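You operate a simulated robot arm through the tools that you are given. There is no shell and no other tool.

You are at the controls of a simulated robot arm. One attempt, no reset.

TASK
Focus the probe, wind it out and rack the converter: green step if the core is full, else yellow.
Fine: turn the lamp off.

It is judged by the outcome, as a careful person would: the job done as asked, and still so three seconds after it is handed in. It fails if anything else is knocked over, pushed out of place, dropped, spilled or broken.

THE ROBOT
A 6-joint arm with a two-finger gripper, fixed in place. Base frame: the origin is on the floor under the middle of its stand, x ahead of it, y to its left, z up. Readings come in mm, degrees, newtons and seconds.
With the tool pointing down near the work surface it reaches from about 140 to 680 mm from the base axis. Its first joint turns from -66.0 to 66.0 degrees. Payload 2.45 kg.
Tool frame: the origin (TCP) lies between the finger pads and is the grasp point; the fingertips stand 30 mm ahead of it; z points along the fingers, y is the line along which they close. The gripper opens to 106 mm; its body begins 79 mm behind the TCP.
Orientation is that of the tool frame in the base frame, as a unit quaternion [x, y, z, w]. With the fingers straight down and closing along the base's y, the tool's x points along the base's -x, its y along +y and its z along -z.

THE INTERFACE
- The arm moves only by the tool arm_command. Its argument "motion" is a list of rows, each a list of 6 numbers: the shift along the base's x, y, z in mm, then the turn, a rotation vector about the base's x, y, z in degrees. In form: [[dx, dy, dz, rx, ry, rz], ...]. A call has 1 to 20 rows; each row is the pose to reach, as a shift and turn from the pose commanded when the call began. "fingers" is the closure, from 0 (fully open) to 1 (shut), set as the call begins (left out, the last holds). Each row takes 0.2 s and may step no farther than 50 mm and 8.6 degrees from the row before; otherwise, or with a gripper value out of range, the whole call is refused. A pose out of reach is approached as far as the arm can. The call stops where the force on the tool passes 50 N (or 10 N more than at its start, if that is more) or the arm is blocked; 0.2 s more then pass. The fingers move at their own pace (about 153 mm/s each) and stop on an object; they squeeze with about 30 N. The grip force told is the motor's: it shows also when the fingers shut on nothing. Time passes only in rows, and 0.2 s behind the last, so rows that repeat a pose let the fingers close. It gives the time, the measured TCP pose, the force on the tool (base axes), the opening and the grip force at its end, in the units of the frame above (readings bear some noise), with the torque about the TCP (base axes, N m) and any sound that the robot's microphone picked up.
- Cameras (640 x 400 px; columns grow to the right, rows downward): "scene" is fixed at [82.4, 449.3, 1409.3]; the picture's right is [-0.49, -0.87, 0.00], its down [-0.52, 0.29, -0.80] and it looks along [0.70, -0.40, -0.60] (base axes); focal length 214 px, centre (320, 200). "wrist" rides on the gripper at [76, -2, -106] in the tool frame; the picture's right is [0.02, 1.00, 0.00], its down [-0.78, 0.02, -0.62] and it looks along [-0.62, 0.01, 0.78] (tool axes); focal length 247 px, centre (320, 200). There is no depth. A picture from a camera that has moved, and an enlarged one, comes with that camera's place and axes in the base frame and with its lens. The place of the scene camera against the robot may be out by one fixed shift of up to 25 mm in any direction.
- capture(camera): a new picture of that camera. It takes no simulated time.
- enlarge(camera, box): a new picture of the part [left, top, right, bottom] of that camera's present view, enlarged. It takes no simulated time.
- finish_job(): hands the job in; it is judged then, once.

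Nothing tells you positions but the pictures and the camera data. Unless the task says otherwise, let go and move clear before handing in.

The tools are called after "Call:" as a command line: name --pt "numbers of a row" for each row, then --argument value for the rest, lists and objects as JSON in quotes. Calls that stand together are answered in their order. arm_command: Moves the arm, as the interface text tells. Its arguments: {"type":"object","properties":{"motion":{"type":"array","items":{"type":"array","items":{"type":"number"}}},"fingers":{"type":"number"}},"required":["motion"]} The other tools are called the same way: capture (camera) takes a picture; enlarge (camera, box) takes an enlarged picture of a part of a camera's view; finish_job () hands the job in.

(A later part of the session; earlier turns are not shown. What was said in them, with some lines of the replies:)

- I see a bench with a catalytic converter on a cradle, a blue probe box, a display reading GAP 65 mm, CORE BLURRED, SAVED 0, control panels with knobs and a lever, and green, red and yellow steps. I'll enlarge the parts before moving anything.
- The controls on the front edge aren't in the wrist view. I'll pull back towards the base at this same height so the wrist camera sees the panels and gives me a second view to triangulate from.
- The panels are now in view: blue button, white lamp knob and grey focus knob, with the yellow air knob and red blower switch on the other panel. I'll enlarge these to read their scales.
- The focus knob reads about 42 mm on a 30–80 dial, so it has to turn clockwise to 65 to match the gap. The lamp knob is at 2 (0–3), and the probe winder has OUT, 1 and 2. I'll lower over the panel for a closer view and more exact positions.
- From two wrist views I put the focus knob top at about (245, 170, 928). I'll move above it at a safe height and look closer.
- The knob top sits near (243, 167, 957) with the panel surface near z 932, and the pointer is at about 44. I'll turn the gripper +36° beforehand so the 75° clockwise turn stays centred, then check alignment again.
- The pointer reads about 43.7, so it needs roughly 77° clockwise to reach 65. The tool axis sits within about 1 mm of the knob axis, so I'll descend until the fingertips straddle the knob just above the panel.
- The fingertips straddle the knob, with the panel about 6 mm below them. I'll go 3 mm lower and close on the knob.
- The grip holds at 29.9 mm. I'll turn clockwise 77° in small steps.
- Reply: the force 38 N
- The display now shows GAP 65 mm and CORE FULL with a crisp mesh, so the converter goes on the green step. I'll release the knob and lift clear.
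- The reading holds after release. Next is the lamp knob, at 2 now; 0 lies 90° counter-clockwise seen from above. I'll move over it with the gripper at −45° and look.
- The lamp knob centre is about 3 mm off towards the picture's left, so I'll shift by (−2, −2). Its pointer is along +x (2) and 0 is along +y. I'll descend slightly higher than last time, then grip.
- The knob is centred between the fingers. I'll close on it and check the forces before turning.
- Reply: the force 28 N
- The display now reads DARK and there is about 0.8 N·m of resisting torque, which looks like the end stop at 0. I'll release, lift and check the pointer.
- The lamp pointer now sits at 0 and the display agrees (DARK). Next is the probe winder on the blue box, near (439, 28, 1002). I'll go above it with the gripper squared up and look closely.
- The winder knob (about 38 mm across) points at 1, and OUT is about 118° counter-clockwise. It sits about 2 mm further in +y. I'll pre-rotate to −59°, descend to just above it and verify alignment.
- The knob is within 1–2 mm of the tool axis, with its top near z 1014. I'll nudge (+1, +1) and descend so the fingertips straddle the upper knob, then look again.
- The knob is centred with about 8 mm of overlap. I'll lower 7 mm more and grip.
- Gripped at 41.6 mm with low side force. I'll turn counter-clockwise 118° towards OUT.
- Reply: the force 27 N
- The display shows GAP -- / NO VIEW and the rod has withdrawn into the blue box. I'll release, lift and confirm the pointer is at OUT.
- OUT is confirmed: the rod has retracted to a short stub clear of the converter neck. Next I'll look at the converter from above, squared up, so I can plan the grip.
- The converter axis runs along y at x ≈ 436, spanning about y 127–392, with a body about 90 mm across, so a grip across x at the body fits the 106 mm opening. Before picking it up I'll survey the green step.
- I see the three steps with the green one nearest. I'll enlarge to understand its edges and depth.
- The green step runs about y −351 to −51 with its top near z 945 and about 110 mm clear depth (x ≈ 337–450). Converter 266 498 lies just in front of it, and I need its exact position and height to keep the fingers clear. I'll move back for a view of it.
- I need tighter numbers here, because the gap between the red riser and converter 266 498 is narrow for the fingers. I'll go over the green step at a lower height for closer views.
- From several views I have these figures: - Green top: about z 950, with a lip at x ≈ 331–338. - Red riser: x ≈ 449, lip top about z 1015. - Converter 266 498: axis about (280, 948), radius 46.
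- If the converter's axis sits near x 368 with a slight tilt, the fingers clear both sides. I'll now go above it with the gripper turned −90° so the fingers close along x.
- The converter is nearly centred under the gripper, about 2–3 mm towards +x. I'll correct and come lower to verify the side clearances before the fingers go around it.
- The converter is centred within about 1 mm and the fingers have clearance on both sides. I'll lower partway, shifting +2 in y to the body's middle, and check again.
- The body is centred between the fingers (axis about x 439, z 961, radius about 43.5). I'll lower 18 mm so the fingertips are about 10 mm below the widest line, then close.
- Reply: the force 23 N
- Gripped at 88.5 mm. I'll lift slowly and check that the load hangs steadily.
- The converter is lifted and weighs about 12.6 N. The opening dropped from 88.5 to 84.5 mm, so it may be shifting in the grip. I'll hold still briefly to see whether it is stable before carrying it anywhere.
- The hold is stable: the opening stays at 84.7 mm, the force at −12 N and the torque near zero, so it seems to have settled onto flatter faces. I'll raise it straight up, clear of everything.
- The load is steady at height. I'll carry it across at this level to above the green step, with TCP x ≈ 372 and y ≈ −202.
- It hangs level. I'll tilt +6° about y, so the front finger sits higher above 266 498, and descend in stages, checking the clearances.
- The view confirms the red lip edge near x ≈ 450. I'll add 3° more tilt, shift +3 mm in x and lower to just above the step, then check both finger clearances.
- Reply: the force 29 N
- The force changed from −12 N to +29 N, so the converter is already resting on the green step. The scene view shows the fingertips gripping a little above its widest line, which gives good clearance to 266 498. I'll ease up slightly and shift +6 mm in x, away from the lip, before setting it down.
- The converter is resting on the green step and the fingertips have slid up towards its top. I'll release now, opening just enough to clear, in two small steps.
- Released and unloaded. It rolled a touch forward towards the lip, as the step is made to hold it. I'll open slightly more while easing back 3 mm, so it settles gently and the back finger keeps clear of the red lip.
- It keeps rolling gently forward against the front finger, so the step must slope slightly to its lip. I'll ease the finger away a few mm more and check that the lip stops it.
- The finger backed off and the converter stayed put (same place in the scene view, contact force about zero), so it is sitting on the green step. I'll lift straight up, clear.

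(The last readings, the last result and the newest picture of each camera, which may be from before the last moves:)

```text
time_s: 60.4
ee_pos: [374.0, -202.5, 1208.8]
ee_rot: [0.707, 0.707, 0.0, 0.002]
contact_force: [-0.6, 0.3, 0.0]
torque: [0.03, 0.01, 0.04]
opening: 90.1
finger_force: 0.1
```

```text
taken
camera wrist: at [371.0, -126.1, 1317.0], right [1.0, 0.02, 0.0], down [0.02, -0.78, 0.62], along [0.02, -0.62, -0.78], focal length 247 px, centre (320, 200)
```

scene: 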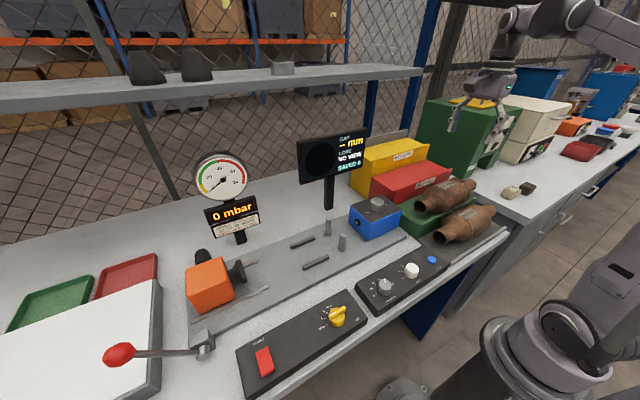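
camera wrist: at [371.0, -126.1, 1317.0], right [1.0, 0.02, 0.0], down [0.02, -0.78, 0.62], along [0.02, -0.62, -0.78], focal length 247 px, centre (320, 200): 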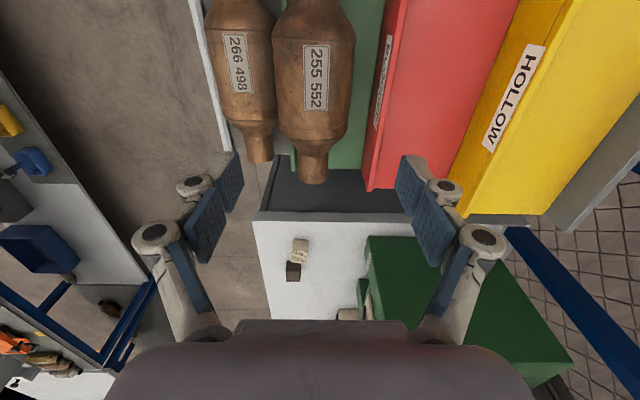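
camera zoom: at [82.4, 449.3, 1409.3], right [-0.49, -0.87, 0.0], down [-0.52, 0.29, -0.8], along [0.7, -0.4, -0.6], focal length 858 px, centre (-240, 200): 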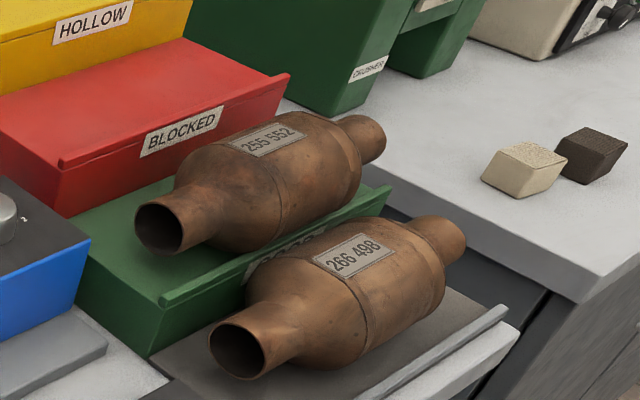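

The converter is on the green step within its ends, and 266 498 hasn't moved. I'll move the arm away to above the panel, which also lets time pass, and verify the lamp, winder and focus settings.

Call:
arm_command --pt "0 0 30 0 0 8" --pt "-10 30 40 0 0 16" --pt "-20 60 40 0 0 24" --pt "-30 90 40 0 0 32" --pt "-40 120 40 0 0 40" --pt "-55 150 40 0 0 48" --pt "-70 180 40 0 0 56" --pt "-85 210 40 0 0 64" --pt "-100 240 20 0 0 72" --pt "-115 265 0 0 0 80" --pt "-129 282 -30 0 0 88" --pt "-129 282 -60 0 0 90" --pt "-129 282 -60 0 0 90"

Call:
capture --camera "wrist"

Call:
enlarge --camera "wrist" --box '[220, 40, 440, 160]'

Call:
enlarge --camera "scene" --box '[400, 150, 520, 250]'

Call:
capture --camera "scene"

```text
time_s: 63.2
ee_pos: [247.5, 82.1, 1148.4]
ee_rot: [0.0, 1.0, 0.0, 0.001]
contact_force: [0.7, -0.1, -1.0]
torque: [0.0, -0.01, 0.02]
opening: 90.1
finger_force: 0.2
```

```text
taken
camera wrist: at [167.5, 78.4, 1255.4], right [-0.02, 1.0, 0.0], down [0.78, 0.02, 0.62], along [0.62, 0.02, -0.78], focal length 247 px, centre (320, 200)
```

wrist: 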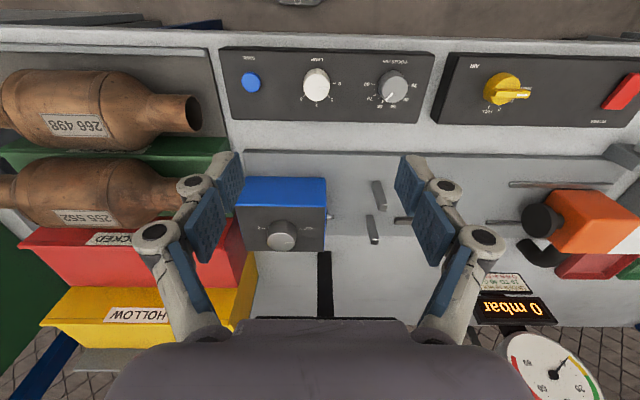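

```text
2.91 times, centred on (330, 100) of wrist
camera zoom: at [167.5, 78.4, 1255.4], right [-0.02, 1.0, 0.0], down [0.78, 0.02, 0.62], along [0.62, 0.02, -0.78], focal length 718 px, centre (291, 491)
```

zoom: 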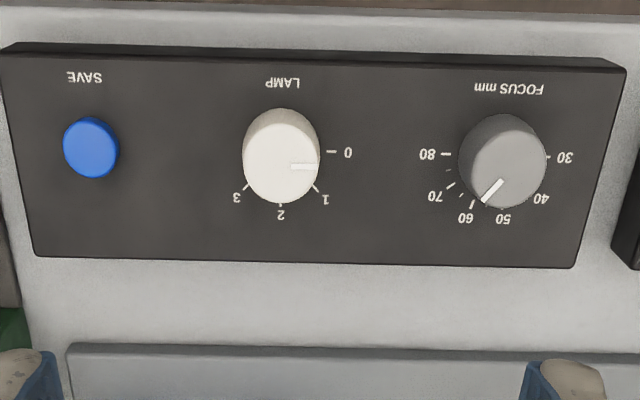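

```text
4.00 times, centred on (460, 200) of scene
camera zoom: at [82.4, 449.3, 1409.3], right [-0.49, -0.87, 0.0], down [-0.52, 0.29, -0.8], along [0.7, -0.4, -0.6], focal length 858 px, centre (-240, 200)
```

zoom: 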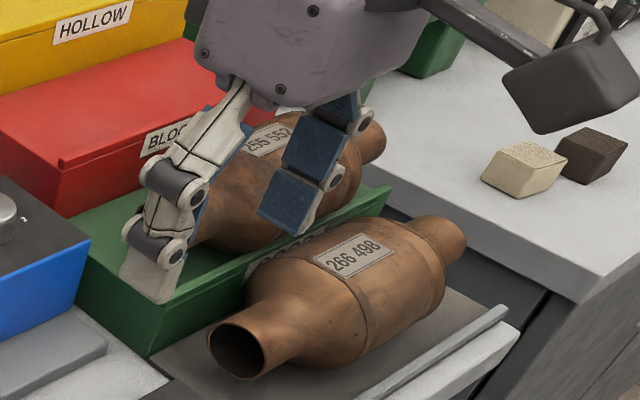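

```text
taken
```

scene: 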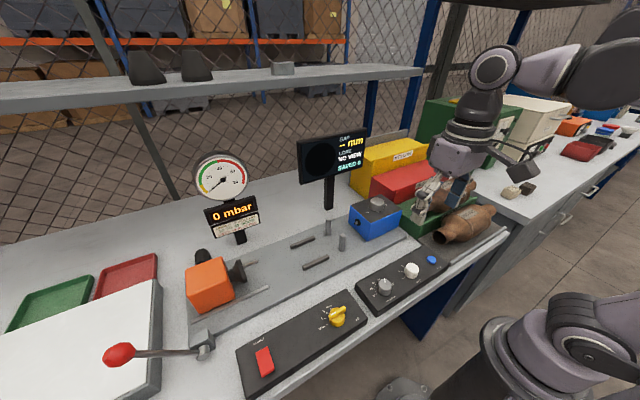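

The lamp is at 0, focus at about 65 and the winder at OUT. I'll move the arm to the open middle, wait a moment and check once more that the converter sits still.

Call:
arm_command --pt "10 10 40 0 0 0" --pt "30 30 80 0 0 0" --pt "60 50 120 0 0 0" --pt "90 80 150 0 0 0" --pt "110 110 160 0 0 0" --pt "110 140 160 0 0 0" --pt "110 140 160 0 0 0" --pt "110 140 160 0 0 0" --pt "110 140 160 0 0 0"

Call:
capture --camera "scene"

Call:
enlarge --camera "scene" --box '[400, 150, 520, 250]'

Call:
enlarge --camera "scene" --box '[330, 180, 450, 300]'

```text
refused: row 3 steps farther than a row can; nothing moved
```

```text
taken
```

scene: 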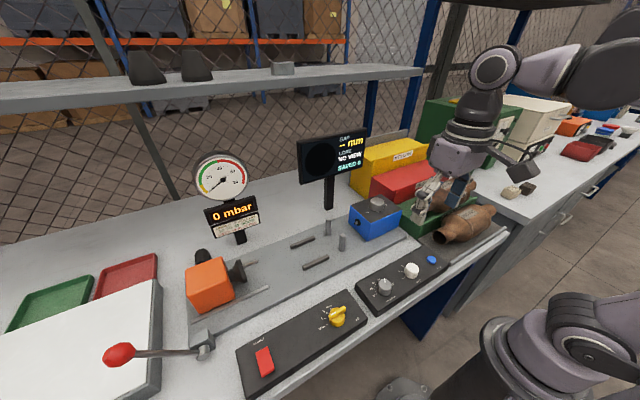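

```text
4.00 times, centred on (460, 200) of scene
camera zoom: at [82.4, 449.3, 1409.3], right [-0.49, -0.87, 0.0], down [-0.52, 0.29, -0.8], along [0.7, -0.4, -0.6], focal length 858 px, centre (-240, 200)
```

zoom: 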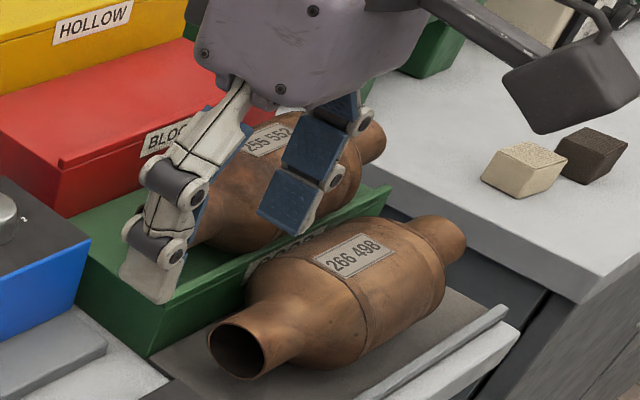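

```text
3.33 times, centred on (390, 240) of scene
camera zoom: at [82.4, 449.3, 1409.3], right [-0.49, -0.87, 0.0], down [-0.52, 0.29, -0.8], along [0.7, -0.4, -0.6], focal length 715 px, centre (87, 67)
```

zoom: 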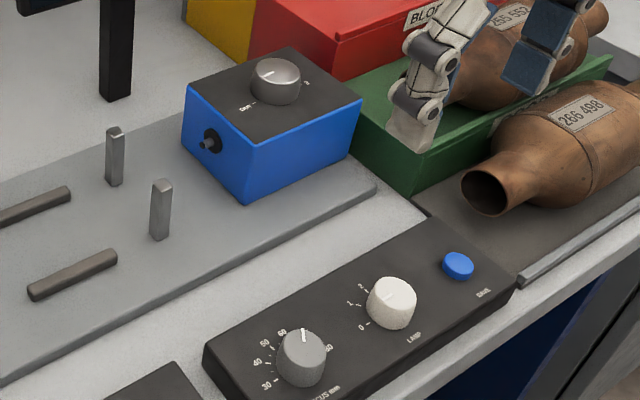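

That move was refused because one row stepped too far, and nothing moved. I'll repeat it with smaller steps.

Call:
arm_command --pt "5 10 35 0 0 0" --pt "15 25 70 0 0 0" --pt "35 45 100 0 0 0" --pt "60 65 125 0 0 0" --pt "80 90 145 0 0 0" --pt "95 115 155 0 0 0" --pt "100 140 160 0 0 0" --pt "100 140 160 0 0 0" --pt "100 140 160 0 0 0" --pt "100 140 160 0 0 0"

Call:
capture --camera "scene"

Call:
enlarge --camera "scene" --box '[400, 150, 520, 250]'

```text
time_s: 65.4
ee_pos: [345.9, 221.7, 1306.3]
ee_rot: [0.0, 1.0, 0.001, 0.002]
contact_force: [-1.0, 0.5, -0.8]
torque: [-0.01, -0.01, 0.01]
opening: 89.9
finger_force: 0.1
```

```text
taken
```

scene: 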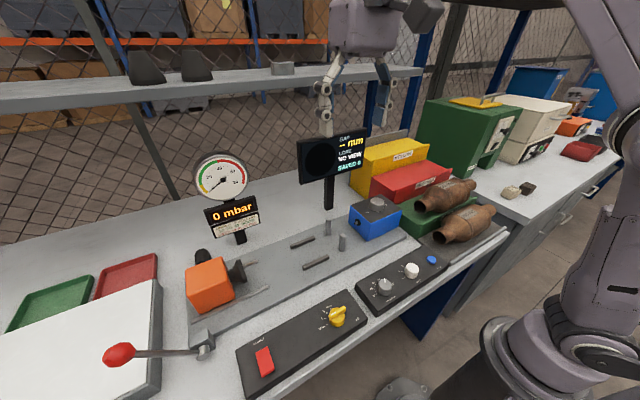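

```text
4.00 times, centred on (460, 200) of scene
camera zoom: at [82.4, 449.3, 1409.3], right [-0.49, -0.87, 0.0], down [-0.52, 0.29, -0.8], along [0.7, -0.4, -0.6], focal length 858 px, centre (-240, 200)
```

zoom: 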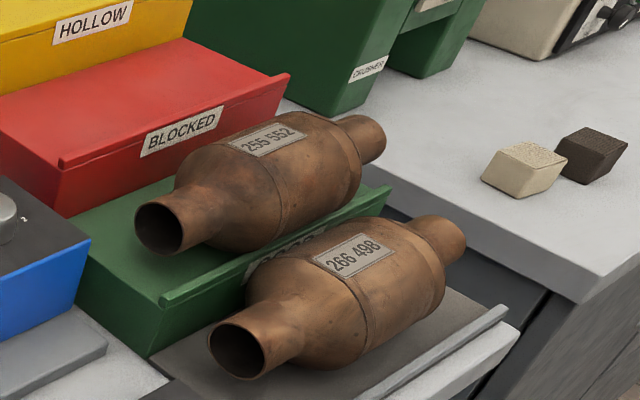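

Converter 255 552 sits on the green step, exactly where it was 5 s ago. The probe is out, focus is at 65, the lamp is at 0, nothing else has moved and the arm is clear, so I'm handing in.

Call:
finish_job

```text
The job is handed in.
```

The job is handed in: converter 255 552 is on the green step, because the display read CORE FULL once the probe was focused.

- **Focus:** I turned the knob from about 44 to 65 mm to match the 65 mm gap, and the display changed from BLURRED to FULL.
- **Probe:** it is wound to OUT. The rod has withdrawn into the blue box and the display shows NO VIEW.
- **Lamp:** it is off, with the pointer at 0. I took "Fine: turn the lamp off" as a plain instruction to do so.
- **Converter:** the grip slipped a little as I set it down, and it rolled a few millimetres forward towards the step's lip. It then stayed put for the 5 seconds I watched before handing in.

I saw nothing else move, including converter 266 498 in front of the step, and the arm is clear. I did not press Save, since you didn't ask for it.
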